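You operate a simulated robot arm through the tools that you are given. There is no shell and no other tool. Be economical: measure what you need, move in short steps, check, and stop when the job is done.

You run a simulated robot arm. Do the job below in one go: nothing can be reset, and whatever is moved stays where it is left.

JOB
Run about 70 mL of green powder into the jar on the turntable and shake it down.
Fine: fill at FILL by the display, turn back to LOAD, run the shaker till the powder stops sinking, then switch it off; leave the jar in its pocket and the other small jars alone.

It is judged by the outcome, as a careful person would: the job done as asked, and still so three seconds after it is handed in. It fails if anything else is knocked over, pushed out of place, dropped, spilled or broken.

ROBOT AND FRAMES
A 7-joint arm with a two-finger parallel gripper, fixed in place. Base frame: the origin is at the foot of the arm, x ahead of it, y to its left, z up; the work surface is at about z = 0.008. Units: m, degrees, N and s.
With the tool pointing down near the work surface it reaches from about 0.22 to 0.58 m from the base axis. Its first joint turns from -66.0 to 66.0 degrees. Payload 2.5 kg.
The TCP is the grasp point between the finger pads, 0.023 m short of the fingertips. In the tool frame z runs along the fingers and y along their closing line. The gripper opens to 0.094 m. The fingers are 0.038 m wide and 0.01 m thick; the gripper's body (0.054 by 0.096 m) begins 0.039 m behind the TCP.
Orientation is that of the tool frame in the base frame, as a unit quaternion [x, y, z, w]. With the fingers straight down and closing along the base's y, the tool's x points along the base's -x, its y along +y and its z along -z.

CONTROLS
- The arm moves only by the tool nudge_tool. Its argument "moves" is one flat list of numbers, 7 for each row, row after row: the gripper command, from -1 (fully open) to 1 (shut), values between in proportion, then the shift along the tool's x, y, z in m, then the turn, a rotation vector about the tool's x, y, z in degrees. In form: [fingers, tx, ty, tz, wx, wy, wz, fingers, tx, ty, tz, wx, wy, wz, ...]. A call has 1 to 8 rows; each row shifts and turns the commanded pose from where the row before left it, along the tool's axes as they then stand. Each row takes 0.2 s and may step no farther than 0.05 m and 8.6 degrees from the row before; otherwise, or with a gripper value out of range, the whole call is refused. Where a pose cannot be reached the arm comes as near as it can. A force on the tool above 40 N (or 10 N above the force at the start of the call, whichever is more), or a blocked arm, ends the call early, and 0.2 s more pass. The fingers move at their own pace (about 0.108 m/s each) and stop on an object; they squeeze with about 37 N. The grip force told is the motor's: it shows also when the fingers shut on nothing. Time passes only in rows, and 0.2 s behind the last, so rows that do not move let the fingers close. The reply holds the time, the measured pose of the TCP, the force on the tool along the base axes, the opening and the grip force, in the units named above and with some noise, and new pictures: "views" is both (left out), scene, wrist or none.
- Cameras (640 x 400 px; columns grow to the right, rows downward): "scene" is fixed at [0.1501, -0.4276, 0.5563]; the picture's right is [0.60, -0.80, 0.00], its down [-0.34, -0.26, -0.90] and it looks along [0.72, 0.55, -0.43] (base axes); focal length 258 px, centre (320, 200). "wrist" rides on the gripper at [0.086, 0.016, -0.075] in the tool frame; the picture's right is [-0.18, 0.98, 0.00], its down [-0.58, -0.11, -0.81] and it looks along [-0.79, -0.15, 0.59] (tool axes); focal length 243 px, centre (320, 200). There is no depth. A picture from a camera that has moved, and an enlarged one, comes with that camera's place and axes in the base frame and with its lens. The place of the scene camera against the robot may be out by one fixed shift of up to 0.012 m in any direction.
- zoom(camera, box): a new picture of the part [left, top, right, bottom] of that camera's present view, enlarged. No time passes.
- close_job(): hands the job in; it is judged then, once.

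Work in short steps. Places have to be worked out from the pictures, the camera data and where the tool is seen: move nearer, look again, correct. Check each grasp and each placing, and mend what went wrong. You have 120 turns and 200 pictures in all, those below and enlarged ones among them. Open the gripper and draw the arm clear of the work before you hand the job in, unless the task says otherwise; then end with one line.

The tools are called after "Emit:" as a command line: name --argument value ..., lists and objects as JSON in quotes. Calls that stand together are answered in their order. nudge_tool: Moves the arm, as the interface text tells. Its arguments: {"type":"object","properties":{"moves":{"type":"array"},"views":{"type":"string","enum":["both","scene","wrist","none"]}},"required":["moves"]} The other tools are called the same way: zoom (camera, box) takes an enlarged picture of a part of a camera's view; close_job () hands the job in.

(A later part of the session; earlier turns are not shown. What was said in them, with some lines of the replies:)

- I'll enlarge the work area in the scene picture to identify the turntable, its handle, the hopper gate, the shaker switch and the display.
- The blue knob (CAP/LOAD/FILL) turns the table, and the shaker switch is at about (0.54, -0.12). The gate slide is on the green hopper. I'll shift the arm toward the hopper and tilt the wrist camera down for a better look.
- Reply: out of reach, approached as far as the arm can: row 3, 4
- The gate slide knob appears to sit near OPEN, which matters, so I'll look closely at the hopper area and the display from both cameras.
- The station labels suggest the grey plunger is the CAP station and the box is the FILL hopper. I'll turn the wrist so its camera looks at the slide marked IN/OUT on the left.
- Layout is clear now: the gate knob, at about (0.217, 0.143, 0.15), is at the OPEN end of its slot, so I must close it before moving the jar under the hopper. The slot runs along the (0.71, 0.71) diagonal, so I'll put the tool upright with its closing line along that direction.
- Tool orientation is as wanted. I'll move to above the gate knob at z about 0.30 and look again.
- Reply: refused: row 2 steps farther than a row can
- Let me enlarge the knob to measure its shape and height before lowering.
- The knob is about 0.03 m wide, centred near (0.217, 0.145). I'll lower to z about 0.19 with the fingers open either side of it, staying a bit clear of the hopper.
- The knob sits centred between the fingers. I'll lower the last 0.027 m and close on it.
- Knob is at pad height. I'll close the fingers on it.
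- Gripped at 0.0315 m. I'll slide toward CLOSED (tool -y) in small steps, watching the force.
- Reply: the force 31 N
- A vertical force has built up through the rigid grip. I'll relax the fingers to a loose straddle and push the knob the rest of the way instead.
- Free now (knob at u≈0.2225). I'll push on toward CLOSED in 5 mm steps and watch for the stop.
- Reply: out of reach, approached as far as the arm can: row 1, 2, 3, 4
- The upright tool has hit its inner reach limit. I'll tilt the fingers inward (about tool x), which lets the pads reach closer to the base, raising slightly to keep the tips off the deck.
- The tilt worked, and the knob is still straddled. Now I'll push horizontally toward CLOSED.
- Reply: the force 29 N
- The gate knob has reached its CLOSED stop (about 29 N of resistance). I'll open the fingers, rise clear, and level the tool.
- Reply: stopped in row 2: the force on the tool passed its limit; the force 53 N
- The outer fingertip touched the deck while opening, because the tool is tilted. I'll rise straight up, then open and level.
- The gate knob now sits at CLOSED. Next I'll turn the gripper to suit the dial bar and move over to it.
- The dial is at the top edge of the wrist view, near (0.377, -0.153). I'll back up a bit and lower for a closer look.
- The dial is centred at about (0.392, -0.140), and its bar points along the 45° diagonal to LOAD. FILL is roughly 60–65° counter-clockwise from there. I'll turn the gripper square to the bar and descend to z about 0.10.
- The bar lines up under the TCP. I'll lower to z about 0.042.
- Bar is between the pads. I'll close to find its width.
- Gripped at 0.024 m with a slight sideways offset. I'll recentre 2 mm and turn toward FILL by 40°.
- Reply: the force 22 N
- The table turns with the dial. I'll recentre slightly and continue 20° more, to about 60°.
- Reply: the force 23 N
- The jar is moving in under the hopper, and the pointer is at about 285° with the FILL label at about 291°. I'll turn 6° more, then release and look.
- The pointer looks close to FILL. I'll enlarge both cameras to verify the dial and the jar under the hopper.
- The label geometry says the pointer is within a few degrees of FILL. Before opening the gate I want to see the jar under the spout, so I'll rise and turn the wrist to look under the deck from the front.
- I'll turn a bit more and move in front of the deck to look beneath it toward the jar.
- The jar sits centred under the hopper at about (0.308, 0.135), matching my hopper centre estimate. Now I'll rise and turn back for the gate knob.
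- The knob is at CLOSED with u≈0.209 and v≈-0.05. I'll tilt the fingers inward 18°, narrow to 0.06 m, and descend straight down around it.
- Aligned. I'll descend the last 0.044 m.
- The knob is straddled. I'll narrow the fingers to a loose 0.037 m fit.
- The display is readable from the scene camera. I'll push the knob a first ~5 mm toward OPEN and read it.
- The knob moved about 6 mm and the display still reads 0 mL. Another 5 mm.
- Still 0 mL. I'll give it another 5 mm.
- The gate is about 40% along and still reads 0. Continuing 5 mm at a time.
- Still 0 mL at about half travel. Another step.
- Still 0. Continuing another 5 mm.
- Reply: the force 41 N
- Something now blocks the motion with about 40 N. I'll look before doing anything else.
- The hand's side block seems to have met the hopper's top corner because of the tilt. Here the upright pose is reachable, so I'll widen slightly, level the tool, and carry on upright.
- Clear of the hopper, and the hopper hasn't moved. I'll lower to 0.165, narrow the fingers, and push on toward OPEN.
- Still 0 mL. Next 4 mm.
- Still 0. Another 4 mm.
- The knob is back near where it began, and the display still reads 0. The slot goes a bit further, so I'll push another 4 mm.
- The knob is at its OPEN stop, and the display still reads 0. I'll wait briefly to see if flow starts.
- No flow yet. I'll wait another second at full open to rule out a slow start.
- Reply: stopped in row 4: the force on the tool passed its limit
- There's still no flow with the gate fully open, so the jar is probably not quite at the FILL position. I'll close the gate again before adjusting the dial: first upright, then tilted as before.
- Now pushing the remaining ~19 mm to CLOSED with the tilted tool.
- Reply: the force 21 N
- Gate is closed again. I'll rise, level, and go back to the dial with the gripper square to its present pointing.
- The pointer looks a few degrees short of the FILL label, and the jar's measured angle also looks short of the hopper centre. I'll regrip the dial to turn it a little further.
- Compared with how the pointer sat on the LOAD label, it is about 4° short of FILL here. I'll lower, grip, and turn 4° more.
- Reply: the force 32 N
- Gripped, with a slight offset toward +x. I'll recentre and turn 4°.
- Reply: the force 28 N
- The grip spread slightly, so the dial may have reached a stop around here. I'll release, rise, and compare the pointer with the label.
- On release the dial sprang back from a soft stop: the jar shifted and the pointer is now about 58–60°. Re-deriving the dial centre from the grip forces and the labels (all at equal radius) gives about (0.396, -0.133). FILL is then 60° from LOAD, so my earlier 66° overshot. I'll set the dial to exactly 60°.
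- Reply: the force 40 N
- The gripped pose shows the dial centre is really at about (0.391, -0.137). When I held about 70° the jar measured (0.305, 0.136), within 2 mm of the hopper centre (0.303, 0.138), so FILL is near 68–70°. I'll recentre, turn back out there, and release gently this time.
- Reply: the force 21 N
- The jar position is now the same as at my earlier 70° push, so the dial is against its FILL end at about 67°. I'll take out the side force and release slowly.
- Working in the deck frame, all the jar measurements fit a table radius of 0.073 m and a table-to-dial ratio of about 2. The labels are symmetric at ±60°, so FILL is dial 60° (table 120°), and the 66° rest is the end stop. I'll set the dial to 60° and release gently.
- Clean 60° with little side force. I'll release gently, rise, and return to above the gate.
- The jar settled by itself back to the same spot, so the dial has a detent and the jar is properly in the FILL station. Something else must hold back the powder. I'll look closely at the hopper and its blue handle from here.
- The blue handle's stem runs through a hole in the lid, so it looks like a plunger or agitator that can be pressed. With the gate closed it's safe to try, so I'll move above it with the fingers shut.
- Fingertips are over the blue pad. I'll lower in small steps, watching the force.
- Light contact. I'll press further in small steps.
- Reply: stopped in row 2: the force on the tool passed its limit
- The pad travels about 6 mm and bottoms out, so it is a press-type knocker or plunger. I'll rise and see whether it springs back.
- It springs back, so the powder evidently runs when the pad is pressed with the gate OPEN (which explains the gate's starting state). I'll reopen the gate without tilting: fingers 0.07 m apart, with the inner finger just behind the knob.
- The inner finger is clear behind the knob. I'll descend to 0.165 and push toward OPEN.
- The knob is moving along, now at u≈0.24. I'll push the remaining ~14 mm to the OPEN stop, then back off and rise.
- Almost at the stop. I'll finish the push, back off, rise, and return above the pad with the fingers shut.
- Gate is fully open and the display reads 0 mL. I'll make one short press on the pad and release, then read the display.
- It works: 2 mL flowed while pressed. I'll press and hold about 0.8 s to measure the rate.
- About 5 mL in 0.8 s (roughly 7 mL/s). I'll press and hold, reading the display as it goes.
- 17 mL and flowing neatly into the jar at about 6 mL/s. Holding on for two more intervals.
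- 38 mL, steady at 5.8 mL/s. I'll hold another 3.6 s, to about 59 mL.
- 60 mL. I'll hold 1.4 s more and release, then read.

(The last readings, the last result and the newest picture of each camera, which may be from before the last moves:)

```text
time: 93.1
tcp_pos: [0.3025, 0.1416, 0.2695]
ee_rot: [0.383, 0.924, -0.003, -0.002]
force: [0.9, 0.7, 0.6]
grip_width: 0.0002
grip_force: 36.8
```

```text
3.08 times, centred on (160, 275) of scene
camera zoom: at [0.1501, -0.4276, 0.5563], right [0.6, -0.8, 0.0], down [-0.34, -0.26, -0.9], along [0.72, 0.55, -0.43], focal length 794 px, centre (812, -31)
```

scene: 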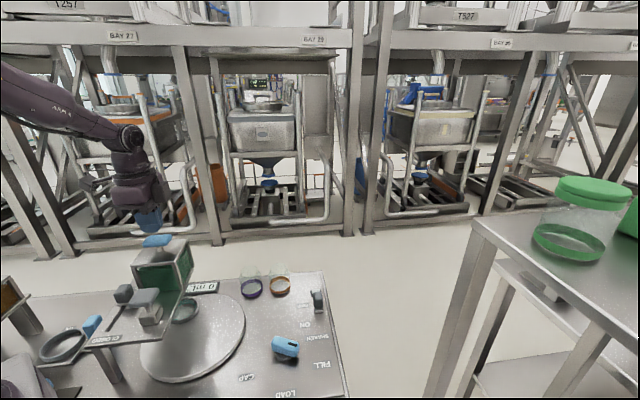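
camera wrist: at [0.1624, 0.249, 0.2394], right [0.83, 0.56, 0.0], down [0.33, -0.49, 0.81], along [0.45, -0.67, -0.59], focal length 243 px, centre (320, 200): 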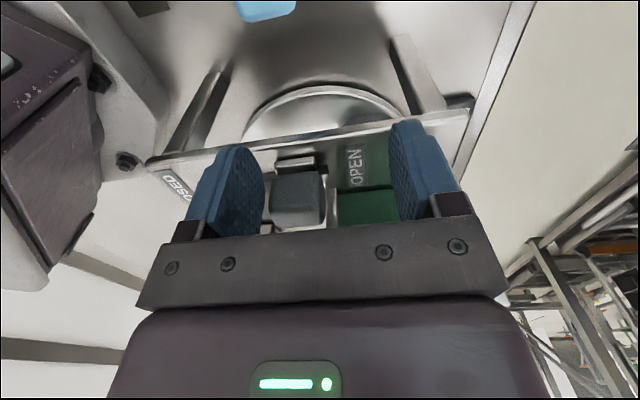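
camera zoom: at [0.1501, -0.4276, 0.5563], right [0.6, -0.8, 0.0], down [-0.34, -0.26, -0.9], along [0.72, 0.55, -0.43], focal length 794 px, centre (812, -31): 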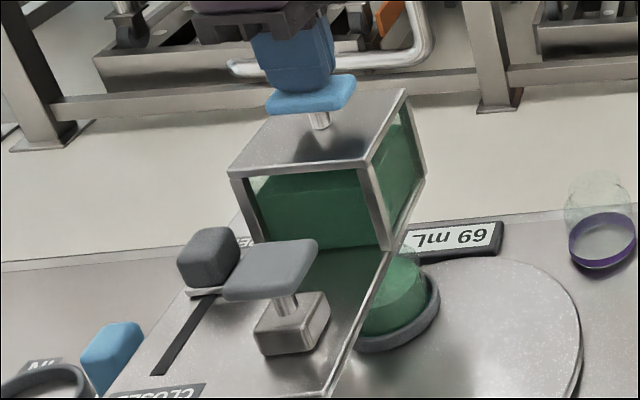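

69 mL: about 70 as asked, so filling is done. Now I'll rise and head to the dial to turn back to LOAD.

Emit:
nudge_tool --moves '[1, 0, 0, -0.035, 0, 0, 0, -1, 0, 0, -0.035, 0, 0, 8, -1, 0, 0, 0, 0, 0, 8, -1, 0, 0, 0, 0, 0, 8, -1, -0.0485, -0.0028, 0, 0, 0, 0, -1, -0.0485, -0.0028, 0, 0, 0, 0, -1, -0.0485, -0.0028, 0, 0, 0, 0, -1, -0.0485, -0.0028, 0, 0, 0, 0]' --views "none"

Emit:
nudge_tool --moves '[-1, -0.0485, -0.0028, 0, 0, 0, 0, -1, -0.0485, -0.0028, 0, 0, 0, 0, -1, 0, 0, 0.045, 0, 0, 0, -1, 0, 0, 0.045, 0, 0, 0, -1, 0, 0, 0.045, 0, 0, 0, -1, 0, 0, 0.045, 0, 0, 0, -1, 0, 0, 0.045, 0, 0, 0]' --views "both"

```text
time: 94.9
tcp_pos: [0.3611, -0.0445, 0.3401]
ee_rot: [0.568, 0.823, 0.0, -0.001]
force: [-0.5, 0.0, 0.5]
grip_width: 0.094
grip_force: 0.0
```

```text
time: 96.5
tcp_pos: [0.3894, -0.1386, 0.1184]
ee_rot: [0.568, 0.823, -0.001, 0.0]
force: [0.5, 0.2, -0.5]
grip_width: 0.0939
grip_force: 0.1
camera wrist: at [0.3745, -0.0525, 0.1918], right [0.98, 0.18, 0.0], down [0.11, -0.58, 0.81], along [0.14, -0.79, -0.59], focal length 243 px, centre (320, 200)
```

scene: 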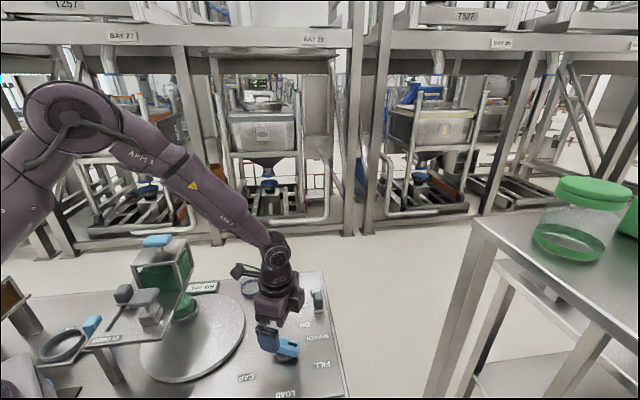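
wrist: 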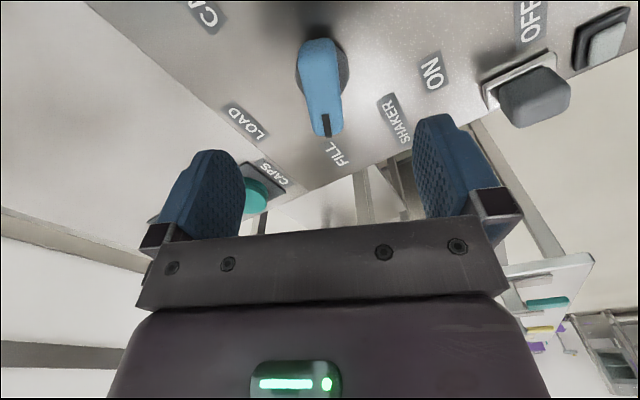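

The bar is aligned with the gripper. I'll lower and grip it.

Emit:
nudge_tool --moves '[-1, 0.001, 0.002, 0.038, 0, 0, 0, -1, 0, 0, 0.037, 0, 0, 0, 0.3, 0, 0, 0, 0, 0, 0, 0.8, 0, 0, 0, 0, 0, 0, 0.8, 0, 0, 0, 0, 0, 0, 0.8, 0, 0, 0, 0, 0, 0]' --views "none"

```text
time: 97.9
tcp_pos: [0.3911, -0.1355, 0.0425]
ee_rot: [0.568, 0.823, -0.001, 0.0]
force: [5.6, -2.0, -12.0]
grip_width: 0.0239
grip_force: 44.8
```

Gripped cleanly. I'll turn back slowly (about 4° a row) toward LOAD so the powder isn't thrown.

Emit:
nudge_tool --moves '[0.8, 0, 0, 0, 0, 0, 2.5, 0.8, 0, 0, 0, 0, 0, 4, 0.8, 0, 0, 0, 0, 0, 4.4, 0.8, 0, 0, 0, 0, 0, 4.4, 0.8, 0, 0, 0, 0, 0, 4.4, 0.8, 0, 0, 0, 0, 0, 4.4, 0.8, 0, 0, 0, 0, 0, 4.4, 0.8, 0, 0, 0, 0, 0, 4.4]' --views "none"

Emit:
nudge_tool --moves '[0.8, 0, 0, 0, 0, 0, 4.4, 0.8, 0, 0, 0, 0, 0, 4.4, 0.8, 0, 0, 0, 0, 0, 4.4, 0.8, 0, 0, 0, 0, 0, 4.4, 0.8, 0, 0, 0, 0, 0, 4.4, 0.8, 0, 0, 0, 0, 0, 4.4, 0.8, 0, 0, 0, 0, 0, 4, 0.8, 0, 0, 0, 0, 0, 2.7]' --views "both"

```text
time: 99.7
tcp_pos: [0.3922, -0.1369, 0.0431]
ee_rot: [0.778, 0.628, 0.0, 0.002]
force: [-5.0, -8.9, 11.3]
grip_width: 0.0235
grip_force: 45.1
```

```text
time: 101.5
tcp_pos: [0.3936, -0.1372, 0.0422]
ee_rot: [0.925, 0.38, 0.002, 0.002]
force: [16.7, -14.1, 12.7]
grip_width: 0.024
grip_force: 44.9
camera wrist: at [0.4665, -0.0874, 0.1168], right [0.56, -0.83, 0.01], down [-0.49, -0.33, 0.8], along [-0.66, -0.45, -0.59], focal length 243 px, centre (320, 200)
```

scene: 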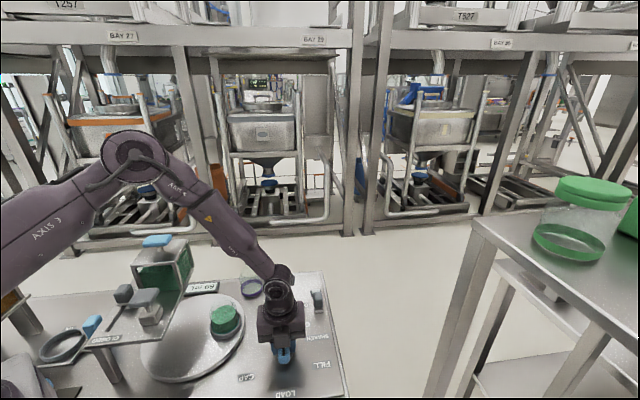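
wrist: 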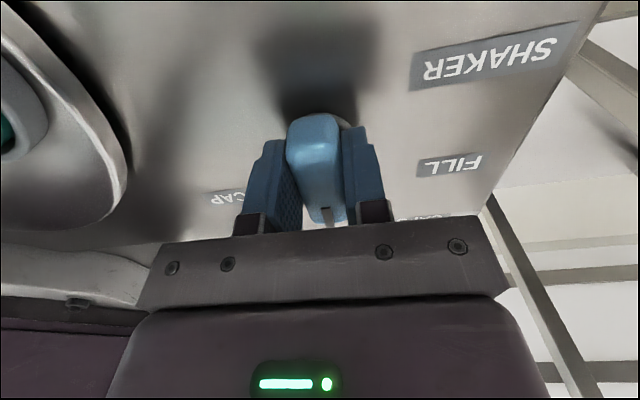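

The jar is back at LOAD with its powder. I'll centre, release gently, and rise.

Emit:
nudge_tool --moves '[0.8, 0, 0.002, 0, 0, 0, 0, 0.46, 0, 0, 0, 0, 0, 0, 0.2, 0, 0, 0, 0, 0, 0, -0.5, 0, 0, 0, 0, 0, 0, -0.8, 0, 0, -0.045, 0, 0, 0, -0.8, 0, 0, -0.045, 0, 0, 0, -0.8, 0, 0, -0.045, 0, 0, 0, -0.8, 0, 0, -0.045, 0, 0, 0]' --views "none"

Emit:
zoom --camera "scene" --box '[180, 250, 350, 400]'

Emit:
zoom --camera "scene" --box '[290, 270, 350, 320]'

```text
time: 102.2
tcp_pos: [0.3899, -0.133, 0.0421]
ee_rot: [0.924, 0.381, -0.003, -0.007]
force: [-8.1, 4.5, 12.1]
grip_width: 0.0337
grip_force: 0.1
stopped in row 3: the force on the tool passed its limit (the readings are from after the stop); the commanded pose is now the measured one
```

```text
2.67 times, centred on (265, 325) of scene
camera zoom: at [0.15, -0.4276, 0.5563], right [0.6, -0.8, 0.0], down [-0.34, -0.26, -0.9], along [0.72, 0.55, -0.43], focal length 688 px, centre (467, -133)
```

zoom: 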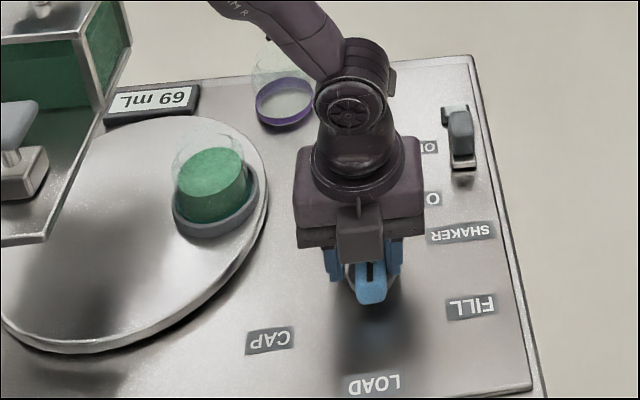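

```text
8.00 times, centred on (320, 295) of scene
camera zoom: at [0.15, -0.4276, 0.5563], right [0.6, -0.8, 0.0], down [-0.34, -0.26, -0.9], along [0.72, 0.55, -0.43], focal length 2064 px, centre (320, -560)
```

zoom: 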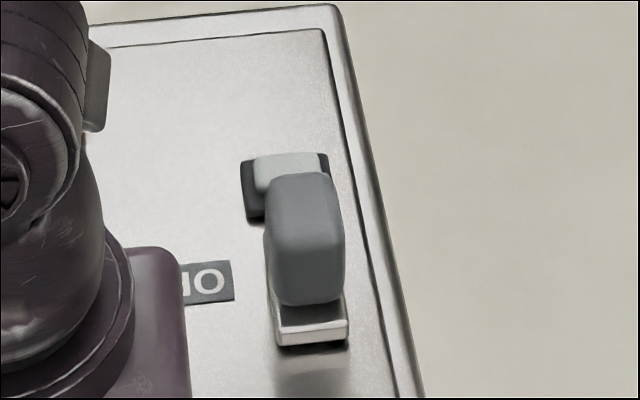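

The release stopped early but harmlessly, with the dial still on LOAD. I'll open fully and rise.

Emit:
nudge_tool --moves '[0.1, 0, 0, 0, 0, 0, 0, -0.5, 0, 0, 0, 0, 0, 0, -0.5, 0, 0, -0.02, 0, 0, 0, -0.5, 0, 0, -0.045, 0, 0, 0, -0.5, 0, 0, -0.045, 0, 0, 0, -0.5, 0, 0, -0.045, 0, 0, 0]' --views "both"

```text
time: 102.7
tcp_pos: [0.3865, -0.1291, 0.0426]
ee_rot: [0.924, 0.382, -0.007, -0.018]
force: [-36.7, 26.5, 54.4]
grip_width: 0.0498
grip_force: 0.2
stopped in row 2: the force on the tool passed its limit (the readings are from after the stop); the commanded pose is now the measured one
camera wrist: at [0.4614, -0.0813, 0.1164], right [0.56, -0.82, -0.04], down [-0.47, -0.36, 0.81], along [-0.68, -0.44, -0.59], focal length 243 px, centre (320, 200)
```

scene: 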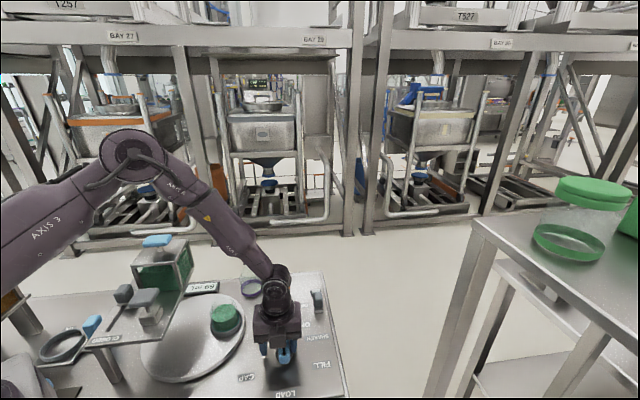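
wrist: 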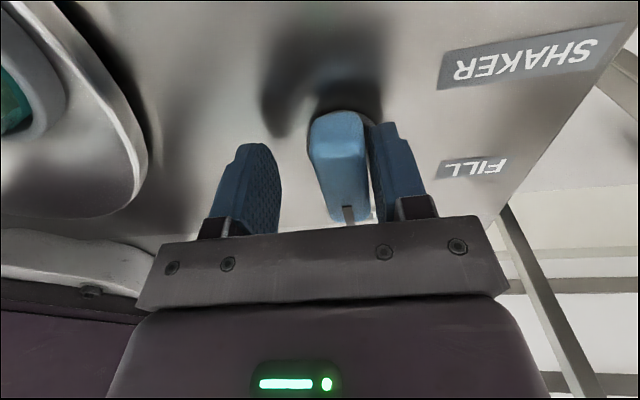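

One finger appears to be catching at the dial base as it opens. I'll rise straight up at the present opening first, then open.

Emit:
nudge_tool --moves '[-0.06, 0, 0, -0.004, 0, 0, 0, -0.06, 0, 0, -0.01, 0, 0, 0, -0.06, 0, 0, -0.03, 0, 0, 0, -0.5, 0, 0, -0.045, 0, 0, 0, -0.5, 0, 0, -0.045, 0, 0, 0]' --views "both"

```text
time: 103.8
tcp_pos: [0.3889, -0.1327, 0.1774]
ee_rot: [0.924, 0.383, -0.004, -0.01]
force: [0.3, 0.6, 0.3]
grip_width: 0.0704
grip_force: 0.2
camera wrist: at [0.4634, -0.0848, 0.2505], right [0.56, -0.83, -0.02], down [-0.48, -0.35, 0.81], along [-0.67, -0.45, -0.59], focal length 243 px, centre (320, 200)
```

scene: 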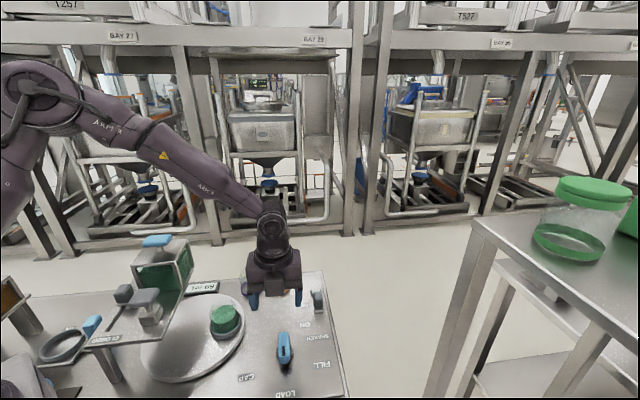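
wrist: 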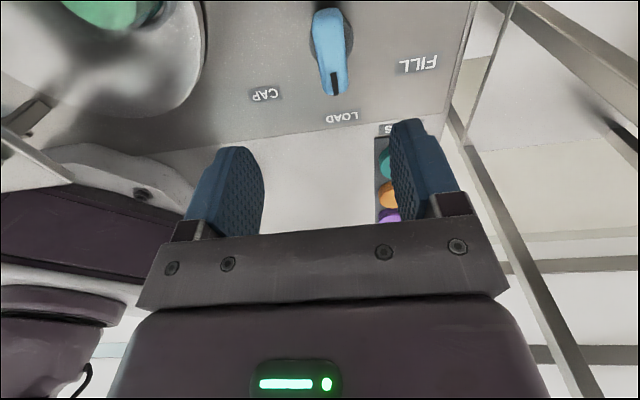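

Free, and the pointer is on LOAD. Next is the shaker switch at about (0.541, -0.117). I'll move above it with the fingers shut and look down at it.

Emit:
nudge_tool --moves '[1, 0.0297, 0.024, 0, 0, 0, 0, 1, 0.0297, 0.024, 0, 0, 0, 0, 1, 0.0297, 0.024, 0, 0, 0, 0, 1, 0.0297, 0.024, 0, 0, 0, 0]' --views "wrist"

Emit:
zoom --camera "wrist" --box '[220, 0, 420, 140]'

```text
time: 104.8
tcp_pos: [0.5459, -0.1193, 0.1716]
ee_rot: [0.924, 0.381, -0.005, -0.011]
force: [1.1, 0.7, 0.5]
grip_width: 0.0
grip_force: 37.0
camera wrist: at [0.6203, -0.0717, 0.2454], right [0.56, -0.83, -0.02], down [-0.48, -0.35, 0.81], along [-0.68, -0.45, -0.59], focal length 243 px, centre (320, 200)
```

wrist: 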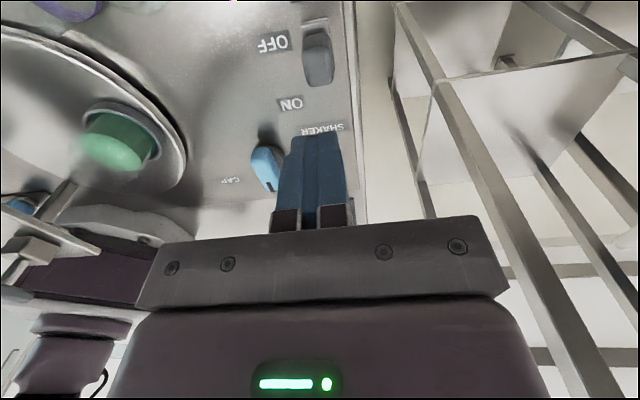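

```text
2.86 times, centred on (320, 70) of wrist
camera zoom: at [0.6203, -0.0717, 0.2454], right [0.56, -0.83, -0.02], down [-0.48, -0.35, 0.81], along [-0.68, -0.45, -0.59], focal length 693 px, centre (320, 571)
```

zoom: 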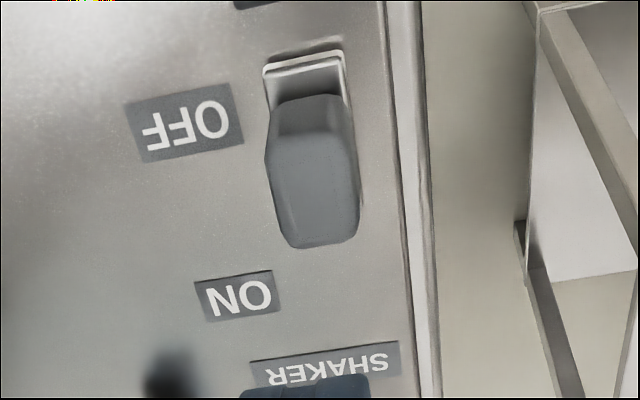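

The switch knob is at about (0.542, -0.119), standing toward OFF, and ON lies in the -u (tool -x) direction. My fingers straddle its sides in this orientation, so I'll open to 0.06 m, descend, and grip it.

Emit:
nudge_tool --moves '[-0.28, -0.0026, -0.003, 0.02, 0, 0, 0, -0.28, 0, 0, 0.035, 0, 0, 0, -0.28, 0, 0, 0.035, 0, 0, 0, -0.28, 0, 0, 0.03, 0, 0, 0]' --views "both"

```text
time: 105.8
tcp_pos: [0.538, -0.1168, 0.0542]
ee_rot: [0.924, 0.383, -0.004, -0.01]
force: [0.5, -0.3, -0.2]
grip_width: 0.0601
grip_force: 0.0
camera wrist: at [0.6126, -0.0682, 0.1273], right [0.56, -0.83, -0.02], down [-0.48, -0.35, 0.81], along [-0.67, -0.45, -0.59], focal length 243 px, centre (320, 200)
```

scene: 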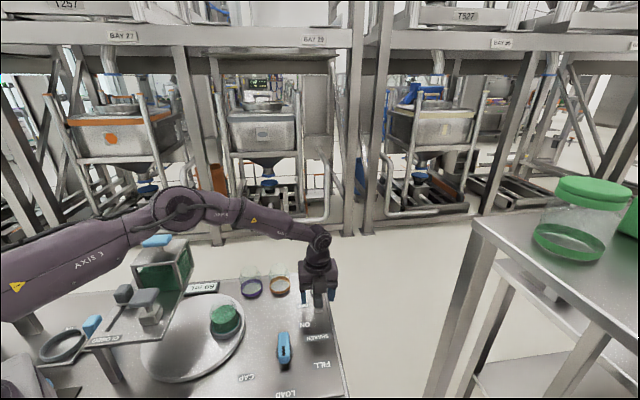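
wrist: 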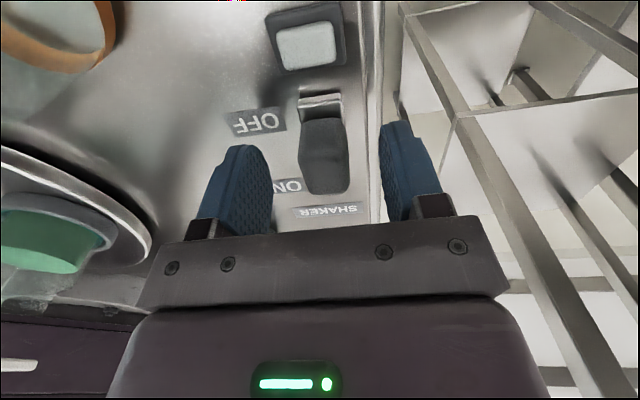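

The knob is between the pads. I'll lower 6 mm more and grip it.

Emit:
nudge_tool --moves '[-0.28, 0.003, 0, 0.007, 0, 0, 0, 0.6, 0, 0, 0, 0, 0, 0, 0.9, 0, 0, 0, 0, 0, 0, 0.9, 0, 0, 0, 0, 0, 0]' --views "wrist"

```text
time: 106.8
tcp_pos: [0.5413, -0.1156, 0.0473]
ee_rot: [0.924, 0.382, -0.002, -0.007]
force: [19.5, -18.2, -9.8]
grip_width: 0.0239
grip_force: 44.4
camera wrist: at [0.6153, -0.0675, 0.121], right [0.56, -0.83, -0.01], down [-0.48, -0.34, 0.81], along [-0.67, -0.45, -0.59], focal length 243 px, centre (320, 200)
```

wrist: 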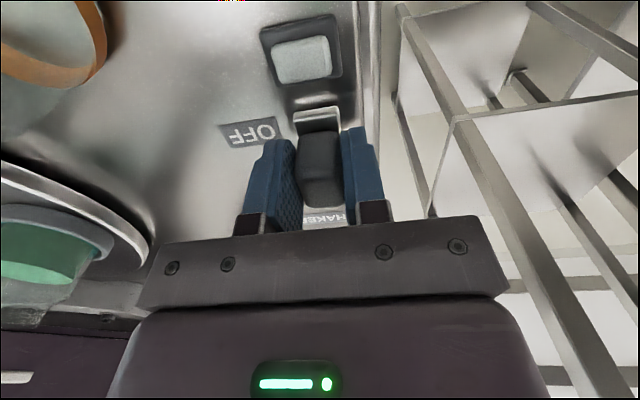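

Gripped at 0.024 m. I'll recentre 3 mm and pull toward ON in small steps.

Emit:
nudge_tool --moves '[0.9, 0, 0.003, 0, 0, 0, 0, 0.9, -0.006, 0, 0, 0, 0, 0, 0.9, -0.006, 0, 0, 0, 0, 0, 0.9, -0.006, 0, 0, 0, 0, 0]' --views "both"

```text
time: 107.8
tcp_pos: [0.5295, -0.1284, 0.0477]
ee_rot: [0.924, 0.382, -0.003, -0.012]
force: [2.6, -2.2, 0.7]
grip_width: 0.0238
grip_force: 45.0
camera wrist: at [0.6035, -0.0804, 0.1211], right [0.56, -0.83, -0.02], down [-0.48, -0.35, 0.81], along [-0.67, -0.44, -0.59], focal length 243 px, centre (320, 200)
```

scene: 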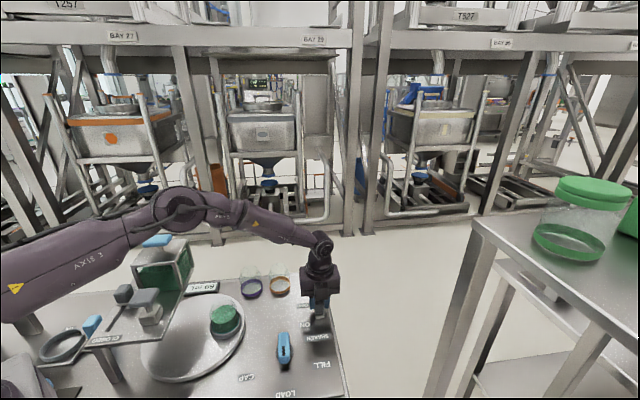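
wrist: 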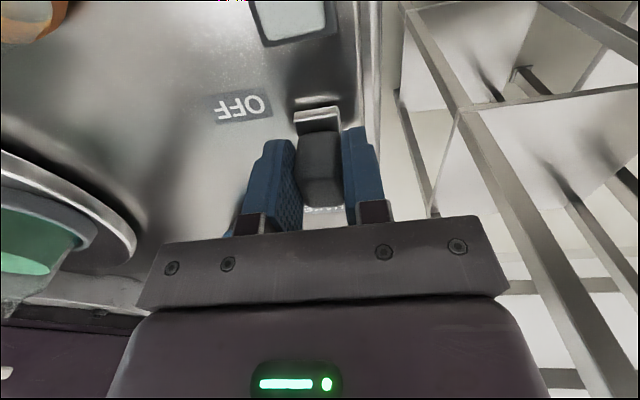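

The switch slides freely (now u≈0.284) and the lamp is still unlit. Continuing toward ON.

Emit:
nudge_tool --moves '[0.9, -0.006, 0, 0, 0, 0, 0, 0.9, -0.006, 0, 0, 0, 0, 0, 0.9, -0.006, 0, 0, 0, 0, 0, 0.9, -0.006, 0, 0, 0, 0, 0]' --views "wrist"

Emit:
zoom --camera "scene" --box '[180, 250, 350, 400]'

```text
time: 108.8
tcp_pos: [0.5117, -0.1469, 0.0472]
ee_rot: [0.924, 0.383, -0.004, -0.01]
force: [-8.8, 6.3, 8.6]
grip_width: 0.0236
grip_force: 45.0
camera wrist: at [0.5861, -0.098, 0.1209], right [0.56, -0.83, -0.02], down [-0.48, -0.35, 0.81], along [-0.68, -0.44, -0.59], focal length 243 px, centre (320, 200)
```

wrist: 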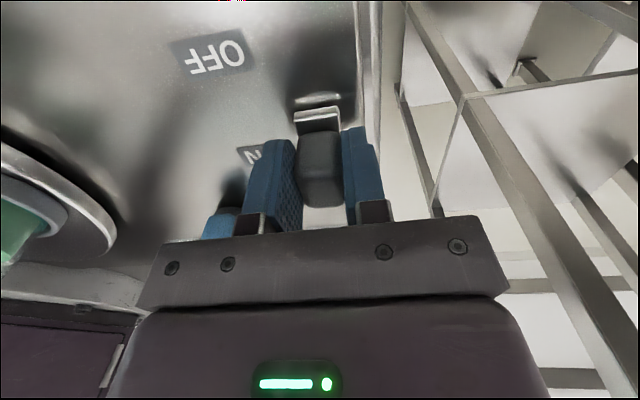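

```text
2.67 times, centred on (265, 325) of scene
camera zoom: at [0.15, -0.4276, 0.5563], right [0.6, -0.8, 0.0], down [-0.34, -0.26, -0.9], along [0.72, 0.55, -0.43], focal length 688 px, centre (467, -133)
```

zoom: 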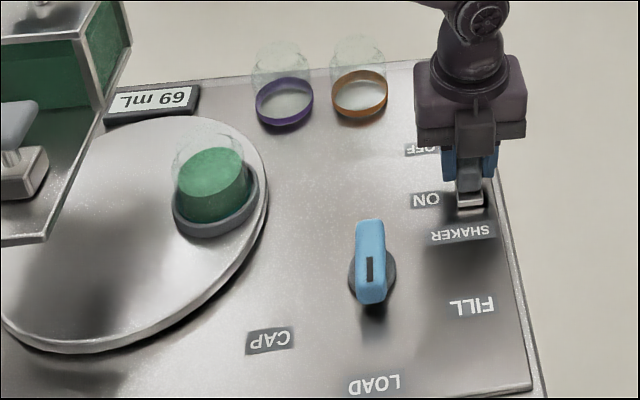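

The knob is beside the ON label (u≈0.258). I'll push a little further to its stop and look for the lamp.

Emit:
nudge_tool --moves '[0.9, -0.005, -0.001, 0, 0, 0, 0, 0.9, -0.005, 0, 0, 0, 0, 0, 0.9, -0.004, 0, 0, 0, 0, 0]' --views "scene"

Emit:
zoom --camera "scene" --box '[180, 250, 350, 400]'

```text
time: 109.7
tcp_pos: [0.5044, -0.1522, 0.048]
ee_rot: [0.923, 0.384, 0.001, -0.01]
force: [25.7, 17.6, 2.0]
grip_width: 0.0238
grip_force: 45.1
```

scene: 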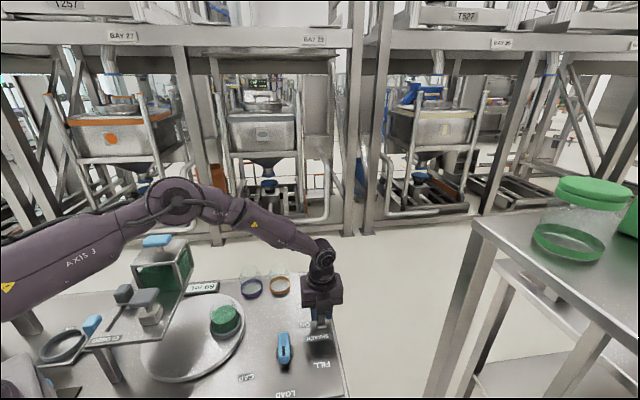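

```text
2.67 times, centred on (265, 325) of scene
camera zoom: at [0.1501, -0.4276, 0.5563], right [0.6, -0.8, 0.0], down [-0.34, -0.26, -0.9], along [0.72, 0.55, -0.43], focal length 688 px, centre (467, -133)
```

zoom: 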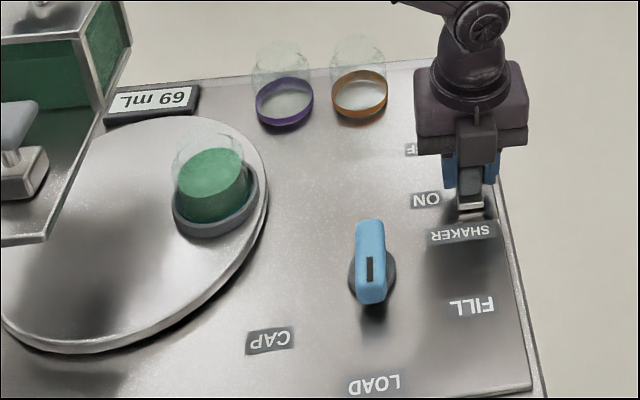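

It's at the ON stop (31 N). I'll ease off, hold, wait 1.8 s, and watch the jar.

Emit:
nudge_tool --moves '[0.9, 0.003, 0, 0, 0, 0, 0, 0.9, 0, 0, 0, 0, 0, 0, 0.9, 0, 0, 0, 0, 0, 0, 0.9, 0, 0, 0, 0, 0, 0, 0.9, 0, 0, 0, 0, 0, 0, 0.9, 0, 0, 0, 0, 0, 0, 0.9, 0, 0, 0, 0, 0, 0, 0.9, 0, 0, 0, 0, 0, 0]' --views "none"

Emit:
zoom --camera "scene" --box '[180, 260, 340, 360]'

```text
time: 111.5
tcp_pos: [0.5054, -0.1524, 0.0484]
ee_rot: [0.924, 0.382, -0.001, -0.008]
force: [15.1, 16.5, 15.8]
grip_width: 0.0237
grip_force: 45.1
```

```text
4.00 times, centred on (260, 310) of scene
camera zoom: at [0.15, -0.4276, 0.5564], right [0.6, -0.8, 0.0], down [-0.34, -0.26, -0.9], along [0.72, 0.55, -0.43], focal length 1032 px, centre (560, -240)
```

zoom: 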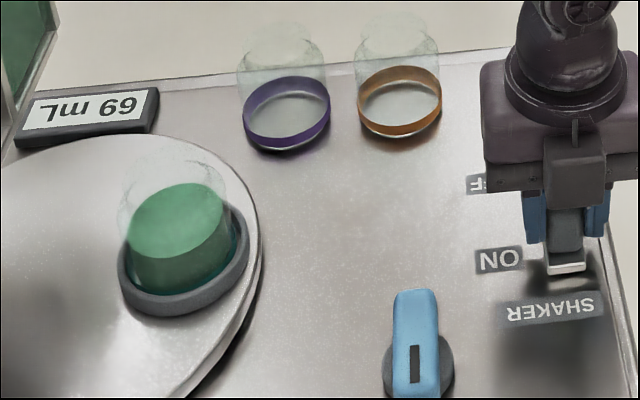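

The powder surface seems to be sinking slightly. Waiting more.

Emit:
nudge_tool --moves '[0.9, 0.001, 0, 0, 0, 0, 0, 0.9, 0, 0, 0, 0, 0, 0, 0.9, 0, 0, 0, 0, 0, 0, 0.9, 0, 0, 0, 0, 0, 0, 0.9, 0, 0, 0, 0, 0, 0, 0.9, 0, 0, 0, 0, 0, 0, 0.9, 0, 0, 0, 0, 0, 0, 0.9, 0, 0, 0, 0, 0, 0]' --views "none"

Emit:
nudge_tool --moves '[0.9, 0, 0, 0, 0, 0, 0, 0.9, 0, 0, 0, 0, 0, 0, 0.9, 0, 0, 0, 0, 0, 0, 0.9, 0, 0, 0, 0, 0, 0, 0.9, 0, 0, 0, 0, 0, 0, 0.9, 0, 0, 0, 0, 0, 0, 0.9, 0, 0, 0, 0, 0, 0, 0.9, 0, 0, 0, 0, 0, 0]' --views "none"

Emit:
zoom --camera "scene" --box '[180, 260, 340, 360]'

```text
time: 113.2
tcp_pos: [0.505, -0.1521, 0.0475]
ee_rot: [0.924, 0.383, -0.003, -0.01]
force: [2.5, 14.8, 22.8]
grip_width: 0.0238
grip_force: 45.3
```

```text
time: 115.0
tcp_pos: [0.5052, -0.1523, 0.0486]
ee_rot: [0.924, 0.382, -0.002, -0.009]
force: [3.1, 13.8, 21.5]
grip_width: 0.0236
grip_force: 44.6
```

```text
4.00 times, centred on (260, 310) of scene
camera zoom: at [0.1499, -0.4276, 0.5564], right [0.6, -0.8, 0.0], down [-0.34, -0.26, -0.9], along [0.72, 0.55, -0.43], focal length 1032 px, centre (560, -240)
```

zoom: 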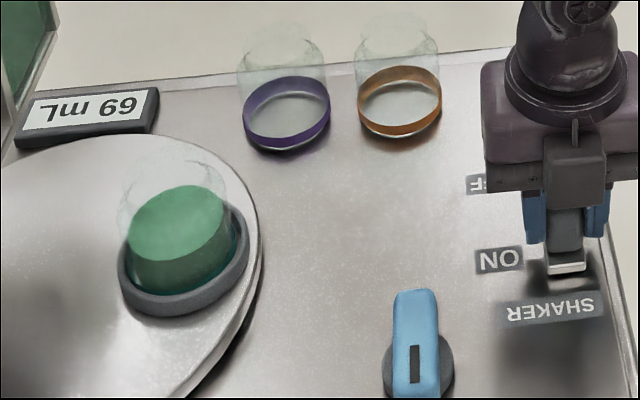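

It's sinking slowly (the surface edge is down about 4 px). I'll keep shaking and use a tighter zoom for comparison.

Emit:
zoom --camera "scene" --box '[204, 294, 252, 324]'

Emit:
nudge_tool --moves '[0.9, 0, 0, 0, 0, 0, 0, 0.9, 0, 0, 0, 0, 0, 0, 0.9, 0, 0, 0, 0, 0, 0, 0.9, 0, 0, 0, 0, 0, 0, 0.9, 0, 0, 0, 0, 0, 0, 0.9, 0, 0, 0, 0, 0, 0, 0.9, 0, 0, 0, 0, 0, 0, 0.9, 0, 0, 0, 0, 0, 0]' --views "none"

Emit:
nudge_tool --moves '[0.9, 0, 0, 0, 0, 0, 0, 0.9, 0, 0, 0, 0, 0, 0, 0.9, 0, 0, 0, 0, 0, 0, 0.9, 0, 0, 0, 0, 0, 0, 0.9, 0, 0, 0, 0, 0, 0, 0.9, 0, 0, 0, 0, 0, 0, 0.9, 0, 0, 0, 0, 0, 0, 0.9, 0, 0, 0, 0, 0, 0]' --views "none"

Emit:
nudge_tool --moves '[0.9, 0, 0, 0, 0, 0, 0, 0.9, 0, 0, 0, 0, 0, 0, 0.9, 0, 0, 0, 0, 0, 0, 0.9, 0, 0, 0, 0, 0, 0, 0.9, 0, 0, 0, 0, 0, 0, 0.9, 0, 0, 0, 0, 0, 0, 0.9, 0, 0, 0, 0, 0, 0, 0.9, 0, 0, 0, 0, 0, 0]' --views "none"

Emit:
zoom --camera "scene" --box '[204, 294, 252, 324]'

```text
13.33 times, centred on (228, 309) of scene
camera zoom: at [0.1499, -0.4276, 0.5564], right [0.6, -0.8, 0.0], down [-0.34, -0.26, -0.9], along [0.72, 0.55, -0.43], focal length 3440 px, centre (1547, -1253)
```

zoom: 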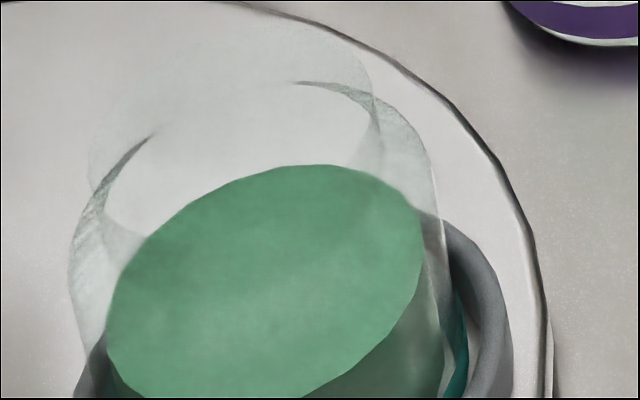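

```text
time: 116.8
tcp_pos: [0.5058, -0.1535, 0.0486]
ee_rot: [0.924, 0.382, -0.003, -0.009]
force: [4.2, 11.3, 20.4]
grip_width: 0.0236
grip_force: 44.7
```

```text
time: 118.7
tcp_pos: [0.5061, -0.1518, 0.0481]
ee_rot: [0.924, 0.383, -0.003, -0.009]
force: [4.9, 11.2, 19.9]
grip_width: 0.0236
grip_force: 45.0
```

```text
time: 120.5
tcp_pos: [0.5062, -0.1531, 0.0474]
ee_rot: [0.924, 0.383, -0.003, -0.009]
force: [5.0, 9.4, 19.8]
grip_width: 0.0234
grip_force: 45.0
```

```text
13.33 times, centred on (228, 309) of scene
camera zoom: at [0.15, -0.4276, 0.5564], right [0.6, -0.8, 0.0], down [-0.34, -0.26, -0.9], along [0.72, 0.55, -0.43], focal length 3440 px, centre (1547, -1253)
```

zoom: 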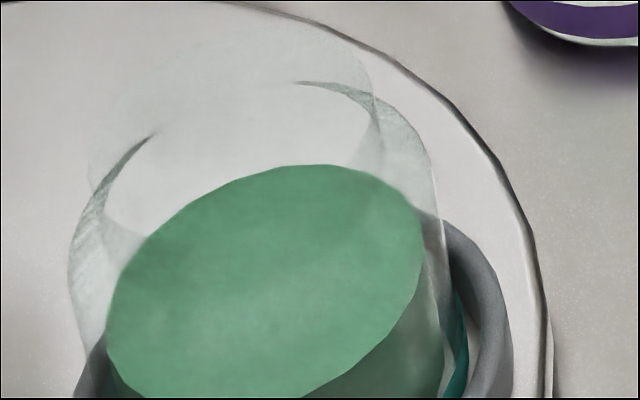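

The surface is identical over 5.5 s, so the powder has stopped sinking. Now I'll slide the switch back to OFF.

Emit:
nudge_tool --moves '[0.9, 0.006, 0, 0, 0, 0, 0, 0.9, 0.0065, 0, 0, 0, 0, 0, 0.9, 0.0065, 0, 0, 0, 0, 0, 0.9, 0.0065, 0, 0, 0, 0, 0, 0.9, 0.0065, 0, 0, 0, 0, 0, 0.9, 0.0065, 0, 0, 0, 0, 0, 0.9, 0.0065, 0, 0, 0, 0, 0]' --views "wrist"

```text
time: 122.0
tcp_pos: [0.5362, -0.1215, 0.0482]
ee_rot: [0.924, 0.382, -0.003, -0.008]
force: [11.6, -9.3, 6.5]
grip_width: 0.024
grip_force: 45.5
camera wrist: at [0.6105, -0.0728, 0.1212], right [0.56, -0.83, -0.02], down [-0.48, -0.34, 0.81], along [-0.67, -0.45, -0.59], focal length 243 px, centre (320, 200)
```

wrist: 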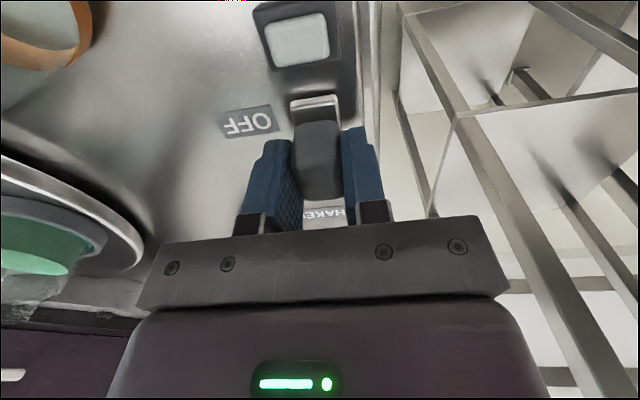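

Nearly at OFF (u≈0.293; it started at about 0.301). I'll push gently to the stop.

Emit:
nudge_tool --moves '[0.9, 0.004, 0.001, 0, 0, 0, 0, 0.9, 0.004, 0, 0, 0, 0, 0, 0.9, 0.003, 0, 0, 0, 0, 0, 0.9, 0.002, 0, 0, 0, 0, 0]' --views "wrist"

```text
time: 123.0
tcp_pos: [0.5419, -0.1152, 0.0463]
ee_rot: [0.924, 0.381, -0.011, -0.009]
force: [-22.8, -20.8, 0.0]
grip_width: 0.0241
grip_force: 45.5
camera wrist: at [0.6174, -0.0669, 0.1176], right [0.56, -0.83, -0.02], down [-0.47, -0.34, 0.82], along [-0.68, -0.45, -0.58], focal length 243 px, centre (320, 200)
```

wrist: 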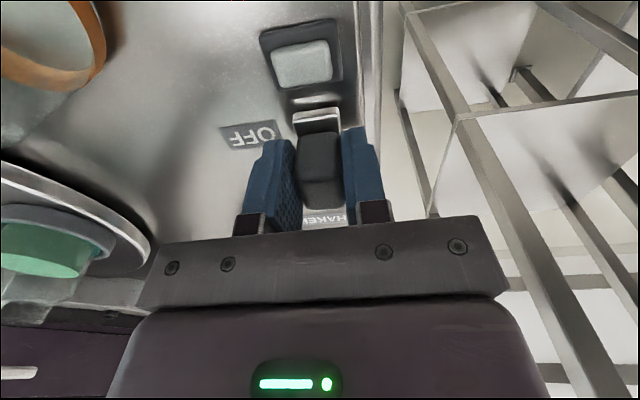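

The switch is at the OFF stop. I'll relax the push, open the fingers, and rise clear.

Emit:
nudge_tool --moves '[0.9, -0.003, 0, -0.001, 0, 0, 0, 0.45, 0, 0, 0, 0, 0, 0, 0.2, 0, 0, 0, 0, 0, 0, 0.0, 0, 0, -0.01, 0, 0, 0, 0.0, 0, 0, -0.045, 0, 0, 0, -0.5, 0, 0, -0.045, 0, 0, 0, -1, 0, 0, -0.045, 0, 0, 0, -1, 0, 0, -0.045, 0, 0, 0]' --views "both"

Emit:
zoom --camera "scene" --box '[180, 250, 350, 400]'

```text
time: 124.8
tcp_pos: [0.546, -0.1159, 0.2414]
ee_rot: [0.924, 0.382, -0.005, -0.011]
force: [0.2, 0.7, 0.1]
grip_width: 0.0942
grip_force: 0.0
camera wrist: at [0.621, -0.0672, 0.3147], right [0.56, -0.83, -0.02], down [-0.48, -0.35, 0.81], along [-0.68, -0.45, -0.59], focal length 243 px, centre (320, 200)
```

scene: 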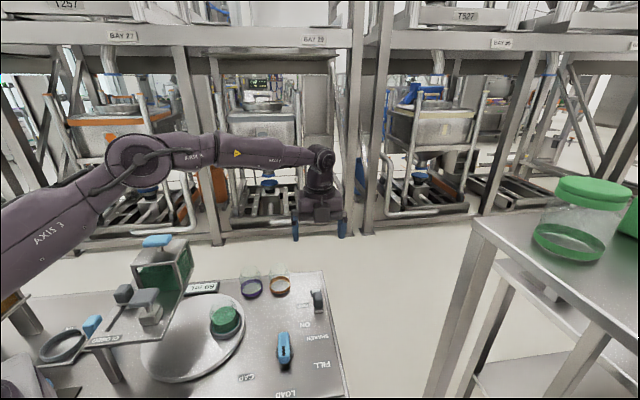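
wrist: 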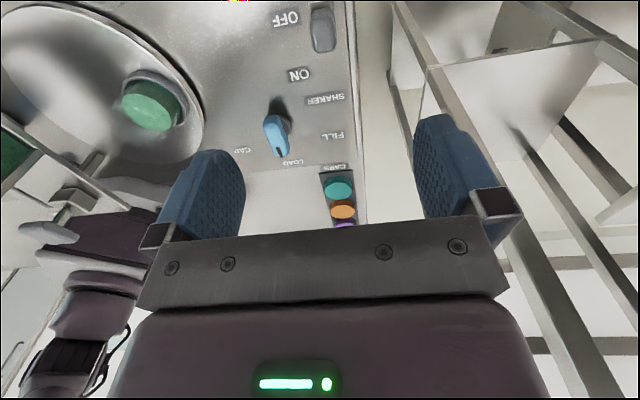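

```text
2.67 times, centred on (265, 325) of scene
camera zoom: at [0.1501, -0.4276, 0.5563], right [0.6, -0.8, 0.0], down [-0.34, -0.26, -0.9], along [0.72, 0.55, -0.43], focal length 688 px, centre (467, -133)
```

zoom: 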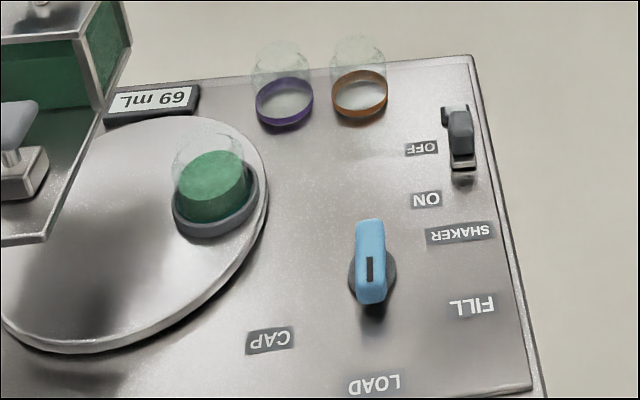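

The display reads 69 mL, the dial is on LOAD, and the jar is in its pocket with the powder shaken down. The shaker is OFF, the other jars are untouched, and the arm is clear with the gripper open. I'm handing in.

Emit:
close_job

```text
The job is handed in.
```

I ran 69 mL of green powder (by the display) into the jar at FILL, turned it back to LOAD, ran the shaker until the powder stopped sinking and switched it off; the jar is in its pocket, the other small jars were not touched, and the hopper gate is at OPEN as I found it.
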